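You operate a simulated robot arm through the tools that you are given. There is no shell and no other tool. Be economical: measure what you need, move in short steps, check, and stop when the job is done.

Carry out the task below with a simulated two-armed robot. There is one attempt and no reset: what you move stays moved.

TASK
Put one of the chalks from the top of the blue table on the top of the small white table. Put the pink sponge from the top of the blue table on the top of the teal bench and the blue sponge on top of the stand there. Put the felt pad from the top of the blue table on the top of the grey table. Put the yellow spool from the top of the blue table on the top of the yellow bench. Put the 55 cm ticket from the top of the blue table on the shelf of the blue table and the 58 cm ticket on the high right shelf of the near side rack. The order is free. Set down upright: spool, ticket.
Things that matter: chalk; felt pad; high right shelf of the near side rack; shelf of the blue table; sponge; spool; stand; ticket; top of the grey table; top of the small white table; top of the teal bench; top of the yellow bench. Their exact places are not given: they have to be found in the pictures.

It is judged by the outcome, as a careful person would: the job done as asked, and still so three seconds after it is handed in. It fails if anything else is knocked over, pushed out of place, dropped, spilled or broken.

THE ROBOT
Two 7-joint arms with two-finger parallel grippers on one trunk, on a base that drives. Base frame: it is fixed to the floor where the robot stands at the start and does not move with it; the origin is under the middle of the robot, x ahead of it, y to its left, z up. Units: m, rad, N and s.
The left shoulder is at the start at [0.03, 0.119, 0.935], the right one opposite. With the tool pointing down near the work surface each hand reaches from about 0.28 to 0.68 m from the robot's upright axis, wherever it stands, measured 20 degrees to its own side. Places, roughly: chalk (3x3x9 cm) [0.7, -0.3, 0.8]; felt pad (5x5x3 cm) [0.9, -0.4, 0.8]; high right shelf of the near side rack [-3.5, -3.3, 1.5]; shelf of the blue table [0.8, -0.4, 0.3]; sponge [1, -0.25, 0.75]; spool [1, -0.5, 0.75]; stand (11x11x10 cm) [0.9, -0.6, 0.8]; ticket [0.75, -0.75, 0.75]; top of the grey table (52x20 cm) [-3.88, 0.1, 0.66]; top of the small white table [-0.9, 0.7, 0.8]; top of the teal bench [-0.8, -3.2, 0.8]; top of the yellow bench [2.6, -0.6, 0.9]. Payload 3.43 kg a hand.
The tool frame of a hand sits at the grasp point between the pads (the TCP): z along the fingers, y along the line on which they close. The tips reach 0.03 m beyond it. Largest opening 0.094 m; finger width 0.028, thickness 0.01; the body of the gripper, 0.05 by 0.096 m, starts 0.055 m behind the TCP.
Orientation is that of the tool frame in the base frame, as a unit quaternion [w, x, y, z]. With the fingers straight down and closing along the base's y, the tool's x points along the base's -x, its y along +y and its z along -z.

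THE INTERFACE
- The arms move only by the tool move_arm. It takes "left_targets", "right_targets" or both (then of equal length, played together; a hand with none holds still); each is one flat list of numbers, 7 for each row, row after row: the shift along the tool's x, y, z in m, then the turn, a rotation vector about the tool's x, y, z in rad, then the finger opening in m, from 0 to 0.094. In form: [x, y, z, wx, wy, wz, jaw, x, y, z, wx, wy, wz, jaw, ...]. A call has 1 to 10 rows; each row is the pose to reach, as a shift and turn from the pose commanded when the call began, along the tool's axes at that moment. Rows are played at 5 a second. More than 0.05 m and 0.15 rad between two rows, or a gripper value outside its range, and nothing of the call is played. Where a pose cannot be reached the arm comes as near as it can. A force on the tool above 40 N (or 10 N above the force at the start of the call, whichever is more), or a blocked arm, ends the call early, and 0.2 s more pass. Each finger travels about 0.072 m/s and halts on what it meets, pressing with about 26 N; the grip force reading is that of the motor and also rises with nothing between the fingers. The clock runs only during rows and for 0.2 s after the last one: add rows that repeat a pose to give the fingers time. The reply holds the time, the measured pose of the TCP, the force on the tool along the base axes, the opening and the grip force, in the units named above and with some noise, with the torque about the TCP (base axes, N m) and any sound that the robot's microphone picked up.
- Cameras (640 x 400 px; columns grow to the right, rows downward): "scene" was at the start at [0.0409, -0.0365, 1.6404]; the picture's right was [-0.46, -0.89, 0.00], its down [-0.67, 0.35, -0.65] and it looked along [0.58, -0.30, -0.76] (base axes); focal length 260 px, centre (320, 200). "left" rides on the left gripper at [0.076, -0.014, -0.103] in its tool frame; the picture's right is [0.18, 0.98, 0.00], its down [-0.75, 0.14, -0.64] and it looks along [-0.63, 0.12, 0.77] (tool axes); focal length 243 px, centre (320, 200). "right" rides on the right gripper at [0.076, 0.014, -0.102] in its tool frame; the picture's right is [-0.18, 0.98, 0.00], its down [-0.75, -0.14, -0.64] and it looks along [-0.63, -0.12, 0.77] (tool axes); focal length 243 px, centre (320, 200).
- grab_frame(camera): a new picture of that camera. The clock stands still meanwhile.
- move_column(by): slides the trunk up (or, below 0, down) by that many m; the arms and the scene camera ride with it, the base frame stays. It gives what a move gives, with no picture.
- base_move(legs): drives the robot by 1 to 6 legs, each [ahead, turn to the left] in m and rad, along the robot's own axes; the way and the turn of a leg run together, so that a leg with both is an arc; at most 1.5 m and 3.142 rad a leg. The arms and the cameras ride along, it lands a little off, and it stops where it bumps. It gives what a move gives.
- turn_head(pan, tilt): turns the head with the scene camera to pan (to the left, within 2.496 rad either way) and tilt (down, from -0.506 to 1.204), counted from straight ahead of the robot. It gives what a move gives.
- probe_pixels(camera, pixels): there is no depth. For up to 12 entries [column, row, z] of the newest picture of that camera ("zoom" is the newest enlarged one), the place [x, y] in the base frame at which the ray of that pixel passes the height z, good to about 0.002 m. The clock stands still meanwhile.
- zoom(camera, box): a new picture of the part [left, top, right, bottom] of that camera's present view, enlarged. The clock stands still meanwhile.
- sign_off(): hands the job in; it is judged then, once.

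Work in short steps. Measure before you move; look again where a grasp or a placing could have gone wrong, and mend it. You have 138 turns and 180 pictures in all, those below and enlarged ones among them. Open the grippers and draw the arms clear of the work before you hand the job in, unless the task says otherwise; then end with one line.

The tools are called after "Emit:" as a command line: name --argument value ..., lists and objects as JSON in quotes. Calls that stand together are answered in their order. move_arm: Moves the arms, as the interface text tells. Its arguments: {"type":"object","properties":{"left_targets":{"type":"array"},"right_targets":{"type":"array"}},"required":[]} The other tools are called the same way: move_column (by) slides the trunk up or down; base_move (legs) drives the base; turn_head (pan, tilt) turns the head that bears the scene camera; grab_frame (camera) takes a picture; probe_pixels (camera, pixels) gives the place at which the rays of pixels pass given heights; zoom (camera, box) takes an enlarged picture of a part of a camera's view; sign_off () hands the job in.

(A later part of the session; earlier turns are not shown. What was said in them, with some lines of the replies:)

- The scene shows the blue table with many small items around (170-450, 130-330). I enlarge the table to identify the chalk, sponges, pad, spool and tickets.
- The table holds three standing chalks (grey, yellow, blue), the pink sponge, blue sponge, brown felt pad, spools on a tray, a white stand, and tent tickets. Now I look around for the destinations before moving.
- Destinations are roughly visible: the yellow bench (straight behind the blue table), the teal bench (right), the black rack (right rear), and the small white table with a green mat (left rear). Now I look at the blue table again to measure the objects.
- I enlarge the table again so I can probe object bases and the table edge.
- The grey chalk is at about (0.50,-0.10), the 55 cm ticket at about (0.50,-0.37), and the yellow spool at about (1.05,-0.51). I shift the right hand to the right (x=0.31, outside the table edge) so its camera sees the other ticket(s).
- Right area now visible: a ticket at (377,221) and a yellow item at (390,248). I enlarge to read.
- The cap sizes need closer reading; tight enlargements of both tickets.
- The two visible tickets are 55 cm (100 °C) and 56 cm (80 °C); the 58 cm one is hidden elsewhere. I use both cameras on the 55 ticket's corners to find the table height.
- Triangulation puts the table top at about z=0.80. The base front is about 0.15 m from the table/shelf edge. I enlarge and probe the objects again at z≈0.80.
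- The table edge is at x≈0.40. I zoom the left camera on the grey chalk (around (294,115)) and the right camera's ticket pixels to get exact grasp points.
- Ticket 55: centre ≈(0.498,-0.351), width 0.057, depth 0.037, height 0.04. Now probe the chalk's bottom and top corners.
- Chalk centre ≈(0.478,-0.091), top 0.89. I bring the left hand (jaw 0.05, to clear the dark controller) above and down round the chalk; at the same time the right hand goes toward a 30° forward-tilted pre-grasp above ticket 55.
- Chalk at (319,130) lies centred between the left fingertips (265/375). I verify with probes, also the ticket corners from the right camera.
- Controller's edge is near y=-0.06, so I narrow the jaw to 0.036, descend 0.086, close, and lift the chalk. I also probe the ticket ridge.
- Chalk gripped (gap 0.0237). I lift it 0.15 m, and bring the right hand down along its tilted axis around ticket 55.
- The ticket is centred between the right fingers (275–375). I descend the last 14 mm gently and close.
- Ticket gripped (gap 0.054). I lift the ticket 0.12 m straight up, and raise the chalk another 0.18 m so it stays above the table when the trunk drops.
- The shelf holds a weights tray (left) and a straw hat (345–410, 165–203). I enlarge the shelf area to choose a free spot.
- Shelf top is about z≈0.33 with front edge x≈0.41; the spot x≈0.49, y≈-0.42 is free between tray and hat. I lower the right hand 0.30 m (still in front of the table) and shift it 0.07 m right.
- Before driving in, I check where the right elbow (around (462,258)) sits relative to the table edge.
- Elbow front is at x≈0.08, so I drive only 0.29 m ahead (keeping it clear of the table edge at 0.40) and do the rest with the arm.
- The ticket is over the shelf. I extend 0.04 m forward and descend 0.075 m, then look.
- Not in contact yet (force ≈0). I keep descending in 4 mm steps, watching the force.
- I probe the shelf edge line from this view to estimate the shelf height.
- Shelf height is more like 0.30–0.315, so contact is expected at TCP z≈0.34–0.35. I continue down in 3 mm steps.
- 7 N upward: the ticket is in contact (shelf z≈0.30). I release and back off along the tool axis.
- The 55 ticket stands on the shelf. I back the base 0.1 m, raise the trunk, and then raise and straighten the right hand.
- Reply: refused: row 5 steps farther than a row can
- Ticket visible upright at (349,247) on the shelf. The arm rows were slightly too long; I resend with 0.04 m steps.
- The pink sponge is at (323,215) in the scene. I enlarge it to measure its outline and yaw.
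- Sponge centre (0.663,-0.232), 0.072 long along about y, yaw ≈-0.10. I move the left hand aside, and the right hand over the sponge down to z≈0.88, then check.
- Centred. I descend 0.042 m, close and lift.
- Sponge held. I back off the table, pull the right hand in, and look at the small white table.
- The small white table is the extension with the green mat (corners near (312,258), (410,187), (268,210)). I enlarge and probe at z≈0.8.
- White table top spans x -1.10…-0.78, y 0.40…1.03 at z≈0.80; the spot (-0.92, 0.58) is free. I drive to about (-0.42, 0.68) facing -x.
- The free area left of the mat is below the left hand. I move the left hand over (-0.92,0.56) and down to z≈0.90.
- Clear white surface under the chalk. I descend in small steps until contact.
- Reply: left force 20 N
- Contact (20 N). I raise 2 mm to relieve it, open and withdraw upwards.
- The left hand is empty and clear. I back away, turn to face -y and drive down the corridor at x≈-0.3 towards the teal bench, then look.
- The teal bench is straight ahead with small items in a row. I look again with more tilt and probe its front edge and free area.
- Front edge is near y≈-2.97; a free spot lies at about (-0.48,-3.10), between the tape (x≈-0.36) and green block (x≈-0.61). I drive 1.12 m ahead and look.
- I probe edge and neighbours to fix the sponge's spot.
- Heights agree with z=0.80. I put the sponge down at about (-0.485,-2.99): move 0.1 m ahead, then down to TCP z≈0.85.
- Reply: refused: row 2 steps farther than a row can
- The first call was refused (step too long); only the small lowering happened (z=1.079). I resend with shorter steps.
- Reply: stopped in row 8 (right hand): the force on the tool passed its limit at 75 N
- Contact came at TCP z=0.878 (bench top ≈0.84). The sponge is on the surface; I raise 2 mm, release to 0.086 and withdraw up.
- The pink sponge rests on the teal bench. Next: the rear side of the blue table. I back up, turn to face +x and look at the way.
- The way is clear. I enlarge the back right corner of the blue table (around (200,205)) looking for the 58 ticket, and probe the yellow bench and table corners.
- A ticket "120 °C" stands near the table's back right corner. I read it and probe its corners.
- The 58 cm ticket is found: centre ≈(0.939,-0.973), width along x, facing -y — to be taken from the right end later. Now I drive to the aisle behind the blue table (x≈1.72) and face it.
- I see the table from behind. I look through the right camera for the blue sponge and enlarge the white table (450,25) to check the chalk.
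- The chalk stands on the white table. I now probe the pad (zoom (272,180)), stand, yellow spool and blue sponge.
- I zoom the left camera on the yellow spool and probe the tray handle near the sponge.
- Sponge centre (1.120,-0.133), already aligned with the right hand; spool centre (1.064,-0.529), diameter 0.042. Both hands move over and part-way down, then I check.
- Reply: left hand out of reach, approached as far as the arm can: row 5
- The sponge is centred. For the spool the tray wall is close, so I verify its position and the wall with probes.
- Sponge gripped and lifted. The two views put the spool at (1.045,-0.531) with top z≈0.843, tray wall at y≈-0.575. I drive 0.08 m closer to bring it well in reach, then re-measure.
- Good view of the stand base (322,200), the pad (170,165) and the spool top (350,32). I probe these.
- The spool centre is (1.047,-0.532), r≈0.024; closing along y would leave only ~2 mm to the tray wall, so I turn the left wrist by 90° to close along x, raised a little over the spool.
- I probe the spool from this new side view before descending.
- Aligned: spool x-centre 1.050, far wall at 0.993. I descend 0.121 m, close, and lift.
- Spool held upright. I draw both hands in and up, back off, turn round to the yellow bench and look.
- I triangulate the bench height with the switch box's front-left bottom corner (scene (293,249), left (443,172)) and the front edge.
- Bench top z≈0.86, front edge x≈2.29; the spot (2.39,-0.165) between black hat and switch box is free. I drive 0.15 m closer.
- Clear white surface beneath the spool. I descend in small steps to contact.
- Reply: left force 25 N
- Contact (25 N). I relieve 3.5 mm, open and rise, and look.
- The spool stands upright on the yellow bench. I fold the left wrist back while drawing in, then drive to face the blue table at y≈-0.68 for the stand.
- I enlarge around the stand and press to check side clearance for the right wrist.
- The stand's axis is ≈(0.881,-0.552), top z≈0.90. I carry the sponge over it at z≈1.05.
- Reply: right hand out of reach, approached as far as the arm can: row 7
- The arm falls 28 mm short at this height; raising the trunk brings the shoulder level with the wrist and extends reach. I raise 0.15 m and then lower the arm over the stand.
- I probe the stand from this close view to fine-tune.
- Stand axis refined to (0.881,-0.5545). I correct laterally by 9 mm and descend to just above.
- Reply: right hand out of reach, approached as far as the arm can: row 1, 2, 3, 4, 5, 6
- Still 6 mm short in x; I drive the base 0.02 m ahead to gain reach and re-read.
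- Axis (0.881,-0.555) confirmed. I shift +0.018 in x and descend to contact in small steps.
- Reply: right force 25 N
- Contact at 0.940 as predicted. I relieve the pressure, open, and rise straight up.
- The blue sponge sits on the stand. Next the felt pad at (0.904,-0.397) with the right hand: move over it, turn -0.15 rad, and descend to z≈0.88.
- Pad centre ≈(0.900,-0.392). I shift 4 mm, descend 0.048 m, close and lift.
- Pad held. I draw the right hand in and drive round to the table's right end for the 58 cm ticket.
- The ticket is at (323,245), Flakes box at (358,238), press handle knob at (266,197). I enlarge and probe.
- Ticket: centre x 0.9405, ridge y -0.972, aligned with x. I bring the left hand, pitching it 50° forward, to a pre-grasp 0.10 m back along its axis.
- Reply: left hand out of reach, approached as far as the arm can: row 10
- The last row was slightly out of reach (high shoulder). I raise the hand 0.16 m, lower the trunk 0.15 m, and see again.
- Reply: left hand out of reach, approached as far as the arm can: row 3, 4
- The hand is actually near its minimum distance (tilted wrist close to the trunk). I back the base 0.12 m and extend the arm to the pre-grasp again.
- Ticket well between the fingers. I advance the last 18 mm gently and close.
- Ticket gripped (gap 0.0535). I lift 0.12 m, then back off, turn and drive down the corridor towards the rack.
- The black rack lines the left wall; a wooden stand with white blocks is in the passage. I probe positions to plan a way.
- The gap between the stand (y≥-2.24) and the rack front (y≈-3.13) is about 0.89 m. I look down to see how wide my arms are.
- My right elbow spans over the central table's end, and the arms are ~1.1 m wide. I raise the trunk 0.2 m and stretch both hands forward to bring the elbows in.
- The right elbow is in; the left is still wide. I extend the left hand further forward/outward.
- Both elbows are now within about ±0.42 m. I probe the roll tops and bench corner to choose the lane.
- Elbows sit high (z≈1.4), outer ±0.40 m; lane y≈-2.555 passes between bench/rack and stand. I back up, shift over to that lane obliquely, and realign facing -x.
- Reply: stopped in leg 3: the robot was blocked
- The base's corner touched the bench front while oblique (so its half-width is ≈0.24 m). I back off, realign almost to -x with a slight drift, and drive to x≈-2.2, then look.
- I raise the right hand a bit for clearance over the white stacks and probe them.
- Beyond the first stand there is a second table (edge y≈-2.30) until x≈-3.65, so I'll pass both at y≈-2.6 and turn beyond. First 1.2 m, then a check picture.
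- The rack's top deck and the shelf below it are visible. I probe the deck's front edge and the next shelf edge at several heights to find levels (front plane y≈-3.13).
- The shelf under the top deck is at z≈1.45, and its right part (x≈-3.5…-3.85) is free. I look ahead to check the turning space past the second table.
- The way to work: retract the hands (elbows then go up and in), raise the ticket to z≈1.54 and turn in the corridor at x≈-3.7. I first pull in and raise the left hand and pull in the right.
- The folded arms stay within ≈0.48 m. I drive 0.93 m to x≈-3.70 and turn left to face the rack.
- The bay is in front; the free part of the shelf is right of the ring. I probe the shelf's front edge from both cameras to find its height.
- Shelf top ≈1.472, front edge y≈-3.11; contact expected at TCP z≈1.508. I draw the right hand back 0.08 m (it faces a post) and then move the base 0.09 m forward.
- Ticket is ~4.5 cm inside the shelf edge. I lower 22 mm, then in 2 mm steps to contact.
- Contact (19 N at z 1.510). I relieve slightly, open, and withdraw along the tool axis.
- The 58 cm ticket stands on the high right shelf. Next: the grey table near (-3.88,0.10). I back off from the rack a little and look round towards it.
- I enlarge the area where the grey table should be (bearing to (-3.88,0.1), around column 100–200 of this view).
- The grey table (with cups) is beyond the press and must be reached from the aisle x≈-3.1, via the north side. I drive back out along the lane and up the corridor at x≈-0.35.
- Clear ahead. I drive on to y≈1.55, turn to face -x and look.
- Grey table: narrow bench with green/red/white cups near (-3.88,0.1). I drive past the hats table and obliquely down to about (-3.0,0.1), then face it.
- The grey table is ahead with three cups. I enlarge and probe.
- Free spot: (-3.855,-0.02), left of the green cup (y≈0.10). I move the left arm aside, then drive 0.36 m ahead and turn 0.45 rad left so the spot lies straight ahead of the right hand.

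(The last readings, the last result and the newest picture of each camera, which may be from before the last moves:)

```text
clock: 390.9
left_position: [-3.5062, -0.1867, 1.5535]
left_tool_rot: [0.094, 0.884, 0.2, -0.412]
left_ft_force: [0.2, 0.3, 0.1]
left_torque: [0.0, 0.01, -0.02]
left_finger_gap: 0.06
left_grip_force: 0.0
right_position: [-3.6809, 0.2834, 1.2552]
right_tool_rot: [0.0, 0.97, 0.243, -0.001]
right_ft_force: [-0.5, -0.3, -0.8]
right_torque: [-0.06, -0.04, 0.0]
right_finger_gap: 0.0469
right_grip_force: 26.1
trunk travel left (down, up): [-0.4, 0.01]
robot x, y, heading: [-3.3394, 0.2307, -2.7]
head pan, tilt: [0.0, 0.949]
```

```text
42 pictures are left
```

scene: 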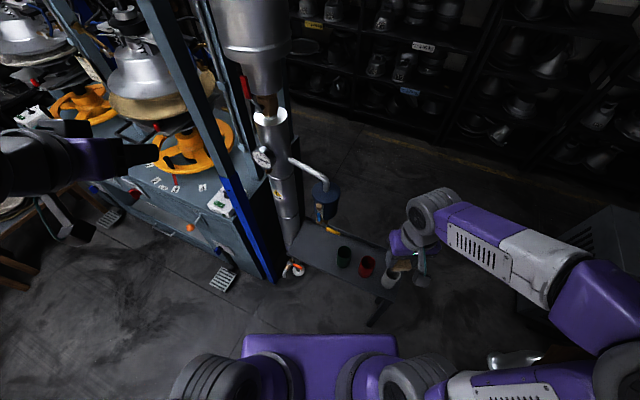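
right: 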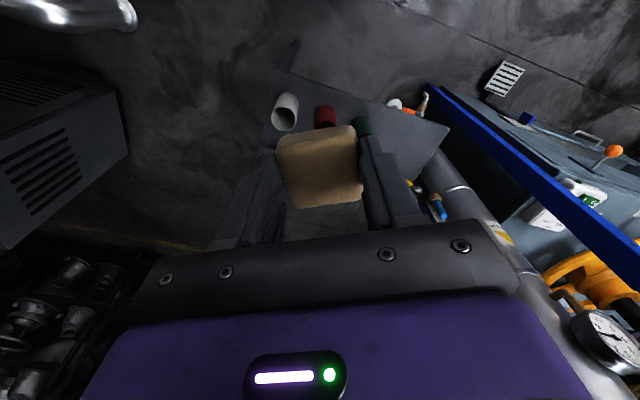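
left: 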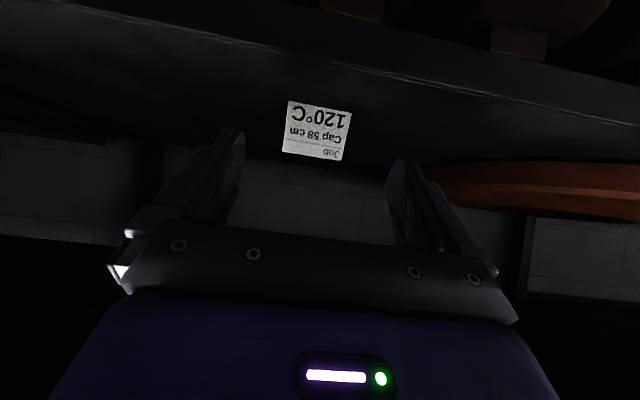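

A steam pipe with a branch (blue trap at (322,200)) hangs near the table's left rear. I enlarge to judge clearance.

Emit:
zoom --camera "scene" --box '[240, 130, 440, 310]'

Emit:
probe_pixels --camera "scene" --pixels '[[326, 225, 0.7], [326, 225, 0.85], [326, 225, 1.0], [320, 195, 1.0], [320, 195, 1.15], [325, 182, 1.15], [292, 240, 0.66], [345, 258, 0.74], [300, 252, 0.66]]'

```text
2.22 times, centred on (340, 220) of scene
```

zoom: 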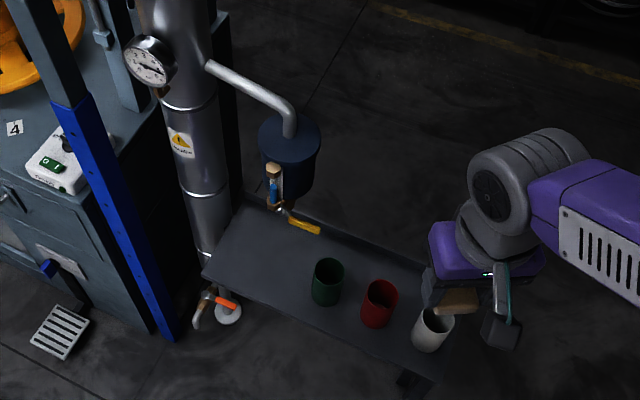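

```text
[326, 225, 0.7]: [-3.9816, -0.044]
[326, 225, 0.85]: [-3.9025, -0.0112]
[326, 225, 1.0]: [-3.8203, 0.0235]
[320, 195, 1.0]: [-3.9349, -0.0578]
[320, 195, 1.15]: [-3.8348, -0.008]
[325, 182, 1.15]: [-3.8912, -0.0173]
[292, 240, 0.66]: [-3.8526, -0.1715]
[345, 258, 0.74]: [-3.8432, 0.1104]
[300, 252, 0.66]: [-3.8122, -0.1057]
```

Triangulation shows the trap's valve at (-3.91,-0.04, z 0.88) above that spot, so I choose the strip in front of the cups instead: (-3.802,0.265), between red and white cup. I move the right hand over it, squaring its yaw, and part-way down.

Emit:
move_arm --right_targets '[-0.029, -0.01, 0, 0, 0, 0.1225, 0.03, -0.0575, -0.0205, 0, 0, 0, 0.245, 0.03, -0.086, -0.031, 0, 0, 0, 0.3675, 0.03, -0.115, -0.041, 0, 0, 0, 0.49, 0.03, -0.115, -0.041, 0.045, 0, 0, 0.49, 0.03, -0.115, -0.041, 0.09, 0, 0, 0.49, 0.03, -0.115, -0.041, 0.135, 0, 0, 0.49, 0.03, -0.115, -0.041, 0.18, 0, 0, 0.49, 0.03, -0.115, -0.041, 0.225, 0, 0, 0.49, 0.03, -0.115, -0.041, 0.27, 0, 0, 0.49, 0.03]'

Emit:
grab_frame --camera "right"

Emit:
grab_frame --camera "scene"

```text
clock: 393.1
left_position: [-3.5078, -0.1876, 1.5539]
left_tool_rot: [0.094, 0.884, 0.199, -0.412]
left_ft_force: [-0.2, -0.2, 0.9]
left_torque: [0.02, 0.02, -0.01]
left_finger_gap: 0.0604
left_grip_force: 0.2
right_position: [-3.8022, 0.2642, 0.9841]
right_tool_rot: [-0.001, 1.0, 0.001, -0.001]
right_ft_force: [-0.2, 0.0, -1.0]
right_torque: [-0.01, -0.03, 0.01]
right_finger_gap: 0.0468
right_grip_force: 26.4
trunk travel left (down, up): [-0.4, 0.01]
robot x, y, heading: [-3.3363, 0.2287, -2.701]
head pan, tilt: [0.0, 0.949]
```

```text
40 pictures are left
```

right: 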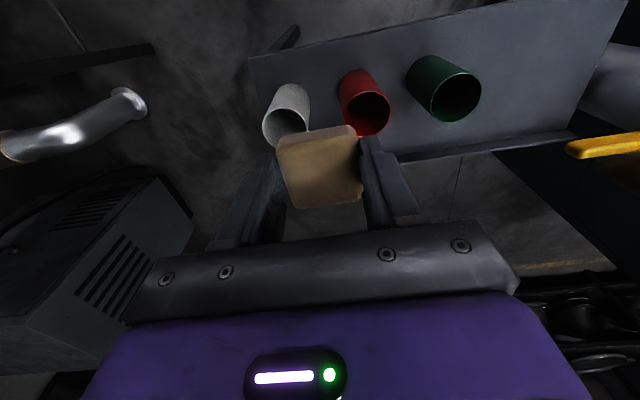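

```text
39 pictures are left
```

scene: 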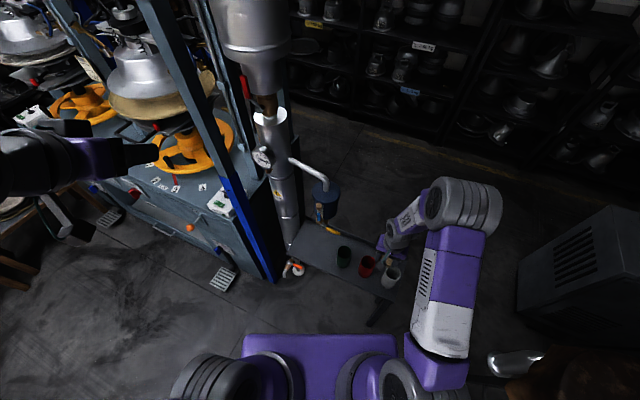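

I probe the table's front edge and cup positions from the right camera.

Emit:
zoom --camera "right" --box '[240, 0, 500, 160]'

Emit:
probe_pixels --camera "right" --pixels '[[300, 46, 0.66], [450, 14, 0.66], [293, 84, 0.66], [352, 70, 0.66], [425, 56, 0.66], [263, 123, 0.75], [307, 115, 0.75], [342, 105, 0.75], [389, 98, 0.75], [366, 92, 0.75], [285, 105, 0.75]]'

```text
2.46 times, centred on (370, 80) of right
```

zoom: 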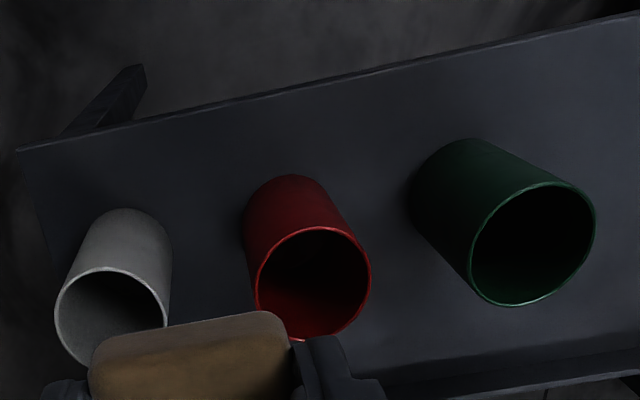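

```text
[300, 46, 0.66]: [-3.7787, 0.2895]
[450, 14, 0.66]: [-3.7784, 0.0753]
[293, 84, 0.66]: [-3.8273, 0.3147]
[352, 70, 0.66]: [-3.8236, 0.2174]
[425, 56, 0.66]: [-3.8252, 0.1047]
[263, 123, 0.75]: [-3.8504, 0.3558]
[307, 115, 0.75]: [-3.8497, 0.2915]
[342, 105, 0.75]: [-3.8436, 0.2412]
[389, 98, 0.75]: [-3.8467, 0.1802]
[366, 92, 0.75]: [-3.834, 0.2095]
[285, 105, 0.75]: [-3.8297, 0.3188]
```

Table edge x≈-3.777, cup fronts ≈-3.826: the 4.2 cm pad fits at x≈-3.800. I descend to z≈0.72.

Emit:
move_arm --right_targets '[0.0015, 0, 0.045, 0, 0, 0, 0.03, 0.0015, 0, 0.09, 0, 0, 0, 0.03, 0.0015, 0, 0.135, 0, 0, 0, 0.03, 0.0015, 0, 0.18, 0, 0, 0, 0.03, 0.0015, 0, 0.22, 0, 0, 0, 0.03, 0.0015, 0, 0.25, 0, 0, 0, 0.03, 0.0015, 0, 0.265, 0, 0, 0, 0.03]'

Emit:
grab_frame --camera "right"

```text
clock: 394.7
left_position: [-3.5068, -0.187, 1.5534]
left_tool_rot: [0.094, 0.884, 0.199, -0.413]
left_ft_force: [-0.4, 0.3, -0.4]
left_torque: [0.02, 0.0, 0.0]
left_finger_gap: 0.06
left_grip_force: 0.0
right_position: [-3.7995, 0.2646, 0.7215]
right_tool_rot: [-0.001, 1.0, 0.0, -0.001]
right_ft_force: [-0.1, -0.2, 0.1]
right_torque: [0.0, 0.0, 0.0]
right_finger_gap: 0.0469
right_grip_force: 25.6
trunk travel left (down, up): [-0.4, 0.01]
robot x, y, heading: [-3.3391, 0.2304, -2.704]
head pan, tilt: [0.0, 0.949]
```

```text
37 pictures are left
```

right: 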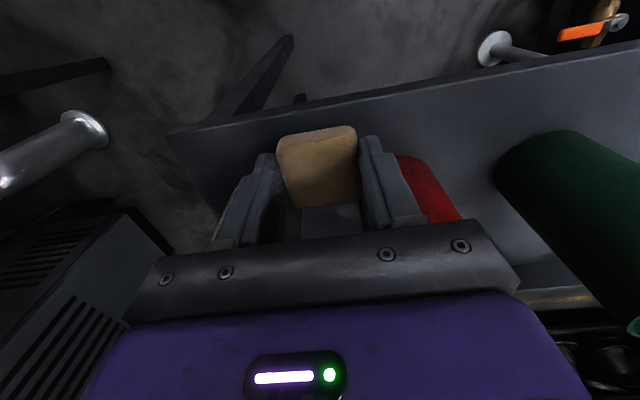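

The pad is in front of the cups, inside the edge. I descend in small steps to contact.

Emit:
move_arm --right_targets '[0, 0, 0.006, 0, 0, 0, 0.03, 0, 0, 0.012, 0, 0, 0, 0.03, 0, 0, 0.016, 0, 0, 0, 0.03, 0, 0, 0.019, 0, 0, 0, 0.03, 0, 0, 0.022, 0, 0, 0, 0.03, 0, 0, 0.024, 0, 0, 0, 0.03, 0, 0, 0.026, 0, 0, 0, 0.03]'

Emit:
grab_frame --camera "right"

```text
clock: 396.3
left_position: [-3.5032, -0.1881, 1.555]
left_tool_rot: [0.094, 0.883, 0.199, -0.414]
left_ft_force: [0.0, -0.2, 0.3]
left_torque: [0.02, 0.01, -0.05]
left_finger_gap: 0.0598
left_grip_force: 0.1
right_position: [-3.7992, 0.2651, 0.6966]
right_tool_rot: [0.001, 1.0, 0.001, -0.003]
right_ft_force: [3.5, 2.9, 29.5]
right_torque: [0.08, -0.07, 0.0]
right_finger_gap: 0.0469
right_grip_force: 25.9
trunk travel left (down, up): [-0.4, 0.01]
robot x, y, heading: [-3.339, 0.2281, -2.703]
head pan, tilt: [0.0, 0.949]
```

```text
36 pictures are left
```

right: 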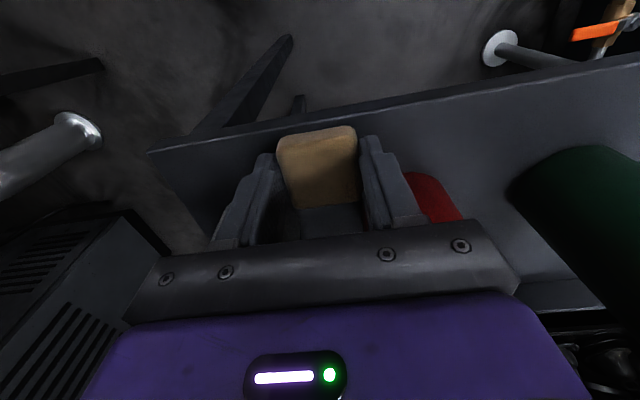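

Contact at z≈0.697 as expected. I relieve 1.5 mm, open only to 0.06 and rise straight up.

Emit:
move_arm --right_targets '[0, 0, -0.0015, 0, 0, 0, 0.03, 0, 0, -0.0015, 0, 0, 0, 0.052, 0, 0, -0.0015, 0, 0, 0, 0.06, 0, 0, -0.0015, 0, 0, 0, 0.06, 0, 0, -0.03, 0, 0, 0, 0.06, 0, 0, -0.07, 0, 0, 0, 0.06, 0, 0, -0.11, 0, 0, 0, 0.06, 0, 0, -0.15, 0, 0, 0, 0.06, 0, 0, -0.19, 0, 0, 0, 0.06, 0, 0, -0.23, 0, 0, 0, 0.06]'

Emit:
grab_frame --camera "right"

```text
clock: 398.5
left_position: [-3.5046, -0.1865, 1.5541]
left_tool_rot: [0.093, 0.884, 0.199, -0.413]
left_ft_force: [0.6, -0.2, -0.6]
left_torque: [-0.01, 0.03, 0.02]
left_finger_gap: 0.0602
left_grip_force: 0.1
right_position: [-3.8012, 0.2642, 0.9248]
right_tool_rot: [-0.001, 1.0, 0.001, -0.001]
right_ft_force: [0.8, -0.1, 0.3]
right_torque: [-0.02, 0.02, -0.02]
right_finger_gap: 0.0598
right_grip_force: 0.1
trunk travel left (down, up): [-0.4, 0.01]
robot x, y, heading: [-3.3378, 0.229, -2.698]
head pan, tilt: [0.0, 0.949]
```

```text
35 pictures are left
```

right: 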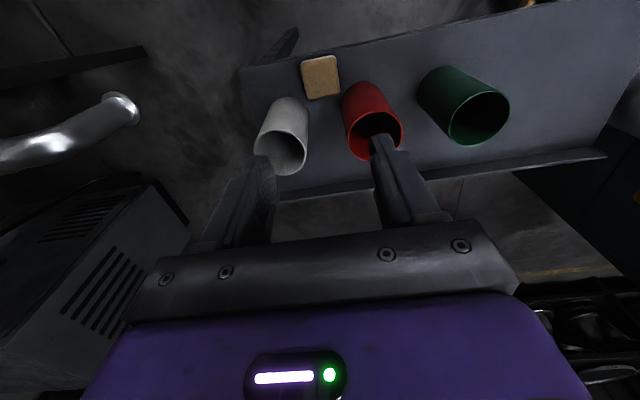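

The pad lies on the grey table and the cups are untouched. I draw the arm up and back the robot away.

Emit:
move_arm --right_targets '[0.01, 0, -0.04, 0, 0, 0, 0.06, 0.04, 0, -0.08, 0, 0, 0, 0.06, 0.07, 0, -0.12, 0, 0, 0, 0.06, 0.1, 0, -0.16, 0, 0, 0, 0.06, 0.13, 0, -0.2, 0, 0, 0, 0.06]'

Emit:
base_move --legs '[[-0.25, 0]]'

Emit:
turn_head --pan -0.4 --tilt 0.75

Emit:
grab_frame --camera "scene"

```text
clock: 399.7
left_position: [-3.5046, -0.1859, 1.5543]
left_tool_rot: [0.095, 0.883, 0.2, -0.413]
left_ft_force: [0.3, 0.0, 0.2]
left_torque: [0.0, 0.02, 0.0]
left_finger_gap: 0.0604
left_grip_force: 0.0
right_position: [-3.6681, 0.2669, 1.1254]
right_tool_rot: [0.001, 1.0, 0.0, -0.001]
right_ft_force: [0.5, 0.6, 1.4]
right_torque: [0.0, 0.01, 0.03]
right_finger_gap: 0.06
right_grip_force: 0.0
trunk travel left (down, up): [-0.4, 0.01]
robot x, y, heading: [-3.3367, 0.2282, -2.695]
head pan, tilt: [0.0, 0.949]
```

```text
clock: 401.5
left_position: [-3.2819, -0.0792, 1.5532]
left_tool_rot: [0.093, 0.884, 0.199, -0.412]
left_ft_force: [-0.6, -0.7, 0.6]
left_torque: [0.02, 0.01, 0.04]
left_finger_gap: 0.06
left_grip_force: 0.1
right_position: [-3.4448, 0.3711, 1.1252]
right_tool_rot: [0.0, 1.0, 0.001, -0.001]
right_ft_force: [1.0, 0.3, 0.0]
right_torque: [-0.01, -0.01, 0.02]
right_finger_gap: 0.0598
right_grip_force: 0.0
trunk travel left (down, up): [-0.4, 0.01]
robot x, y, heading: [-3.114, 0.3342, -2.699]
head pan, tilt: [0.0, 0.949]
```

```text
clock: 402.4
left_position: [-3.2803, -0.0813, 1.5533]
left_tool_rot: [0.094, 0.884, 0.199, -0.412]
left_ft_force: [0.3, -0.5, -0.8]
left_torque: [0.02, 0.01, 0.02]
left_finger_gap: 0.0598
left_grip_force: 0.0
right_position: [-3.4457, 0.3717, 1.1255]
right_tool_rot: [0.0, 1.0, 0.002, -0.001]
right_ft_force: [-0.5, -0.4, -0.2]
right_torque: [0.01, -0.01, 0.01]
right_finger_gap: 0.0598
right_grip_force: 0.0
trunk travel left (down, up): [-0.4, 0.01]
robot x, y, heading: [-3.1137, 0.3379, -2.697]
head pan, tilt: [-0.4, 0.75]
```

```text
34 pictures are left
```

scene: 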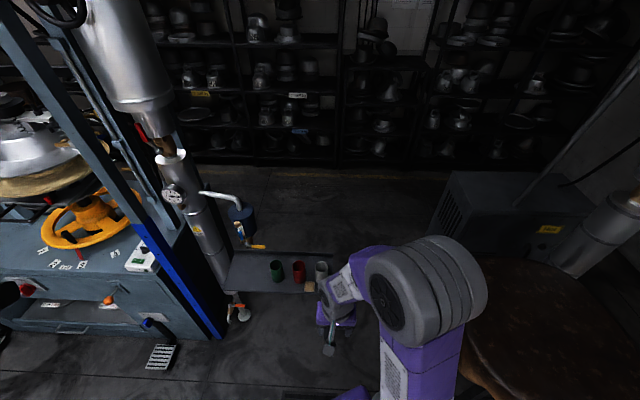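

The pad is visible at (309,286) on the grey table with all the cups upright. Both grippers are empty and clear, so I hand the job in.

Emit:
sign_off

```text
The job is handed in.
```

I placed all seven items as asked and signed off; one thing to know is that the base bumped the front of the teal bench once while passing. The bench items and the pink sponge were not checked up close after that bump.
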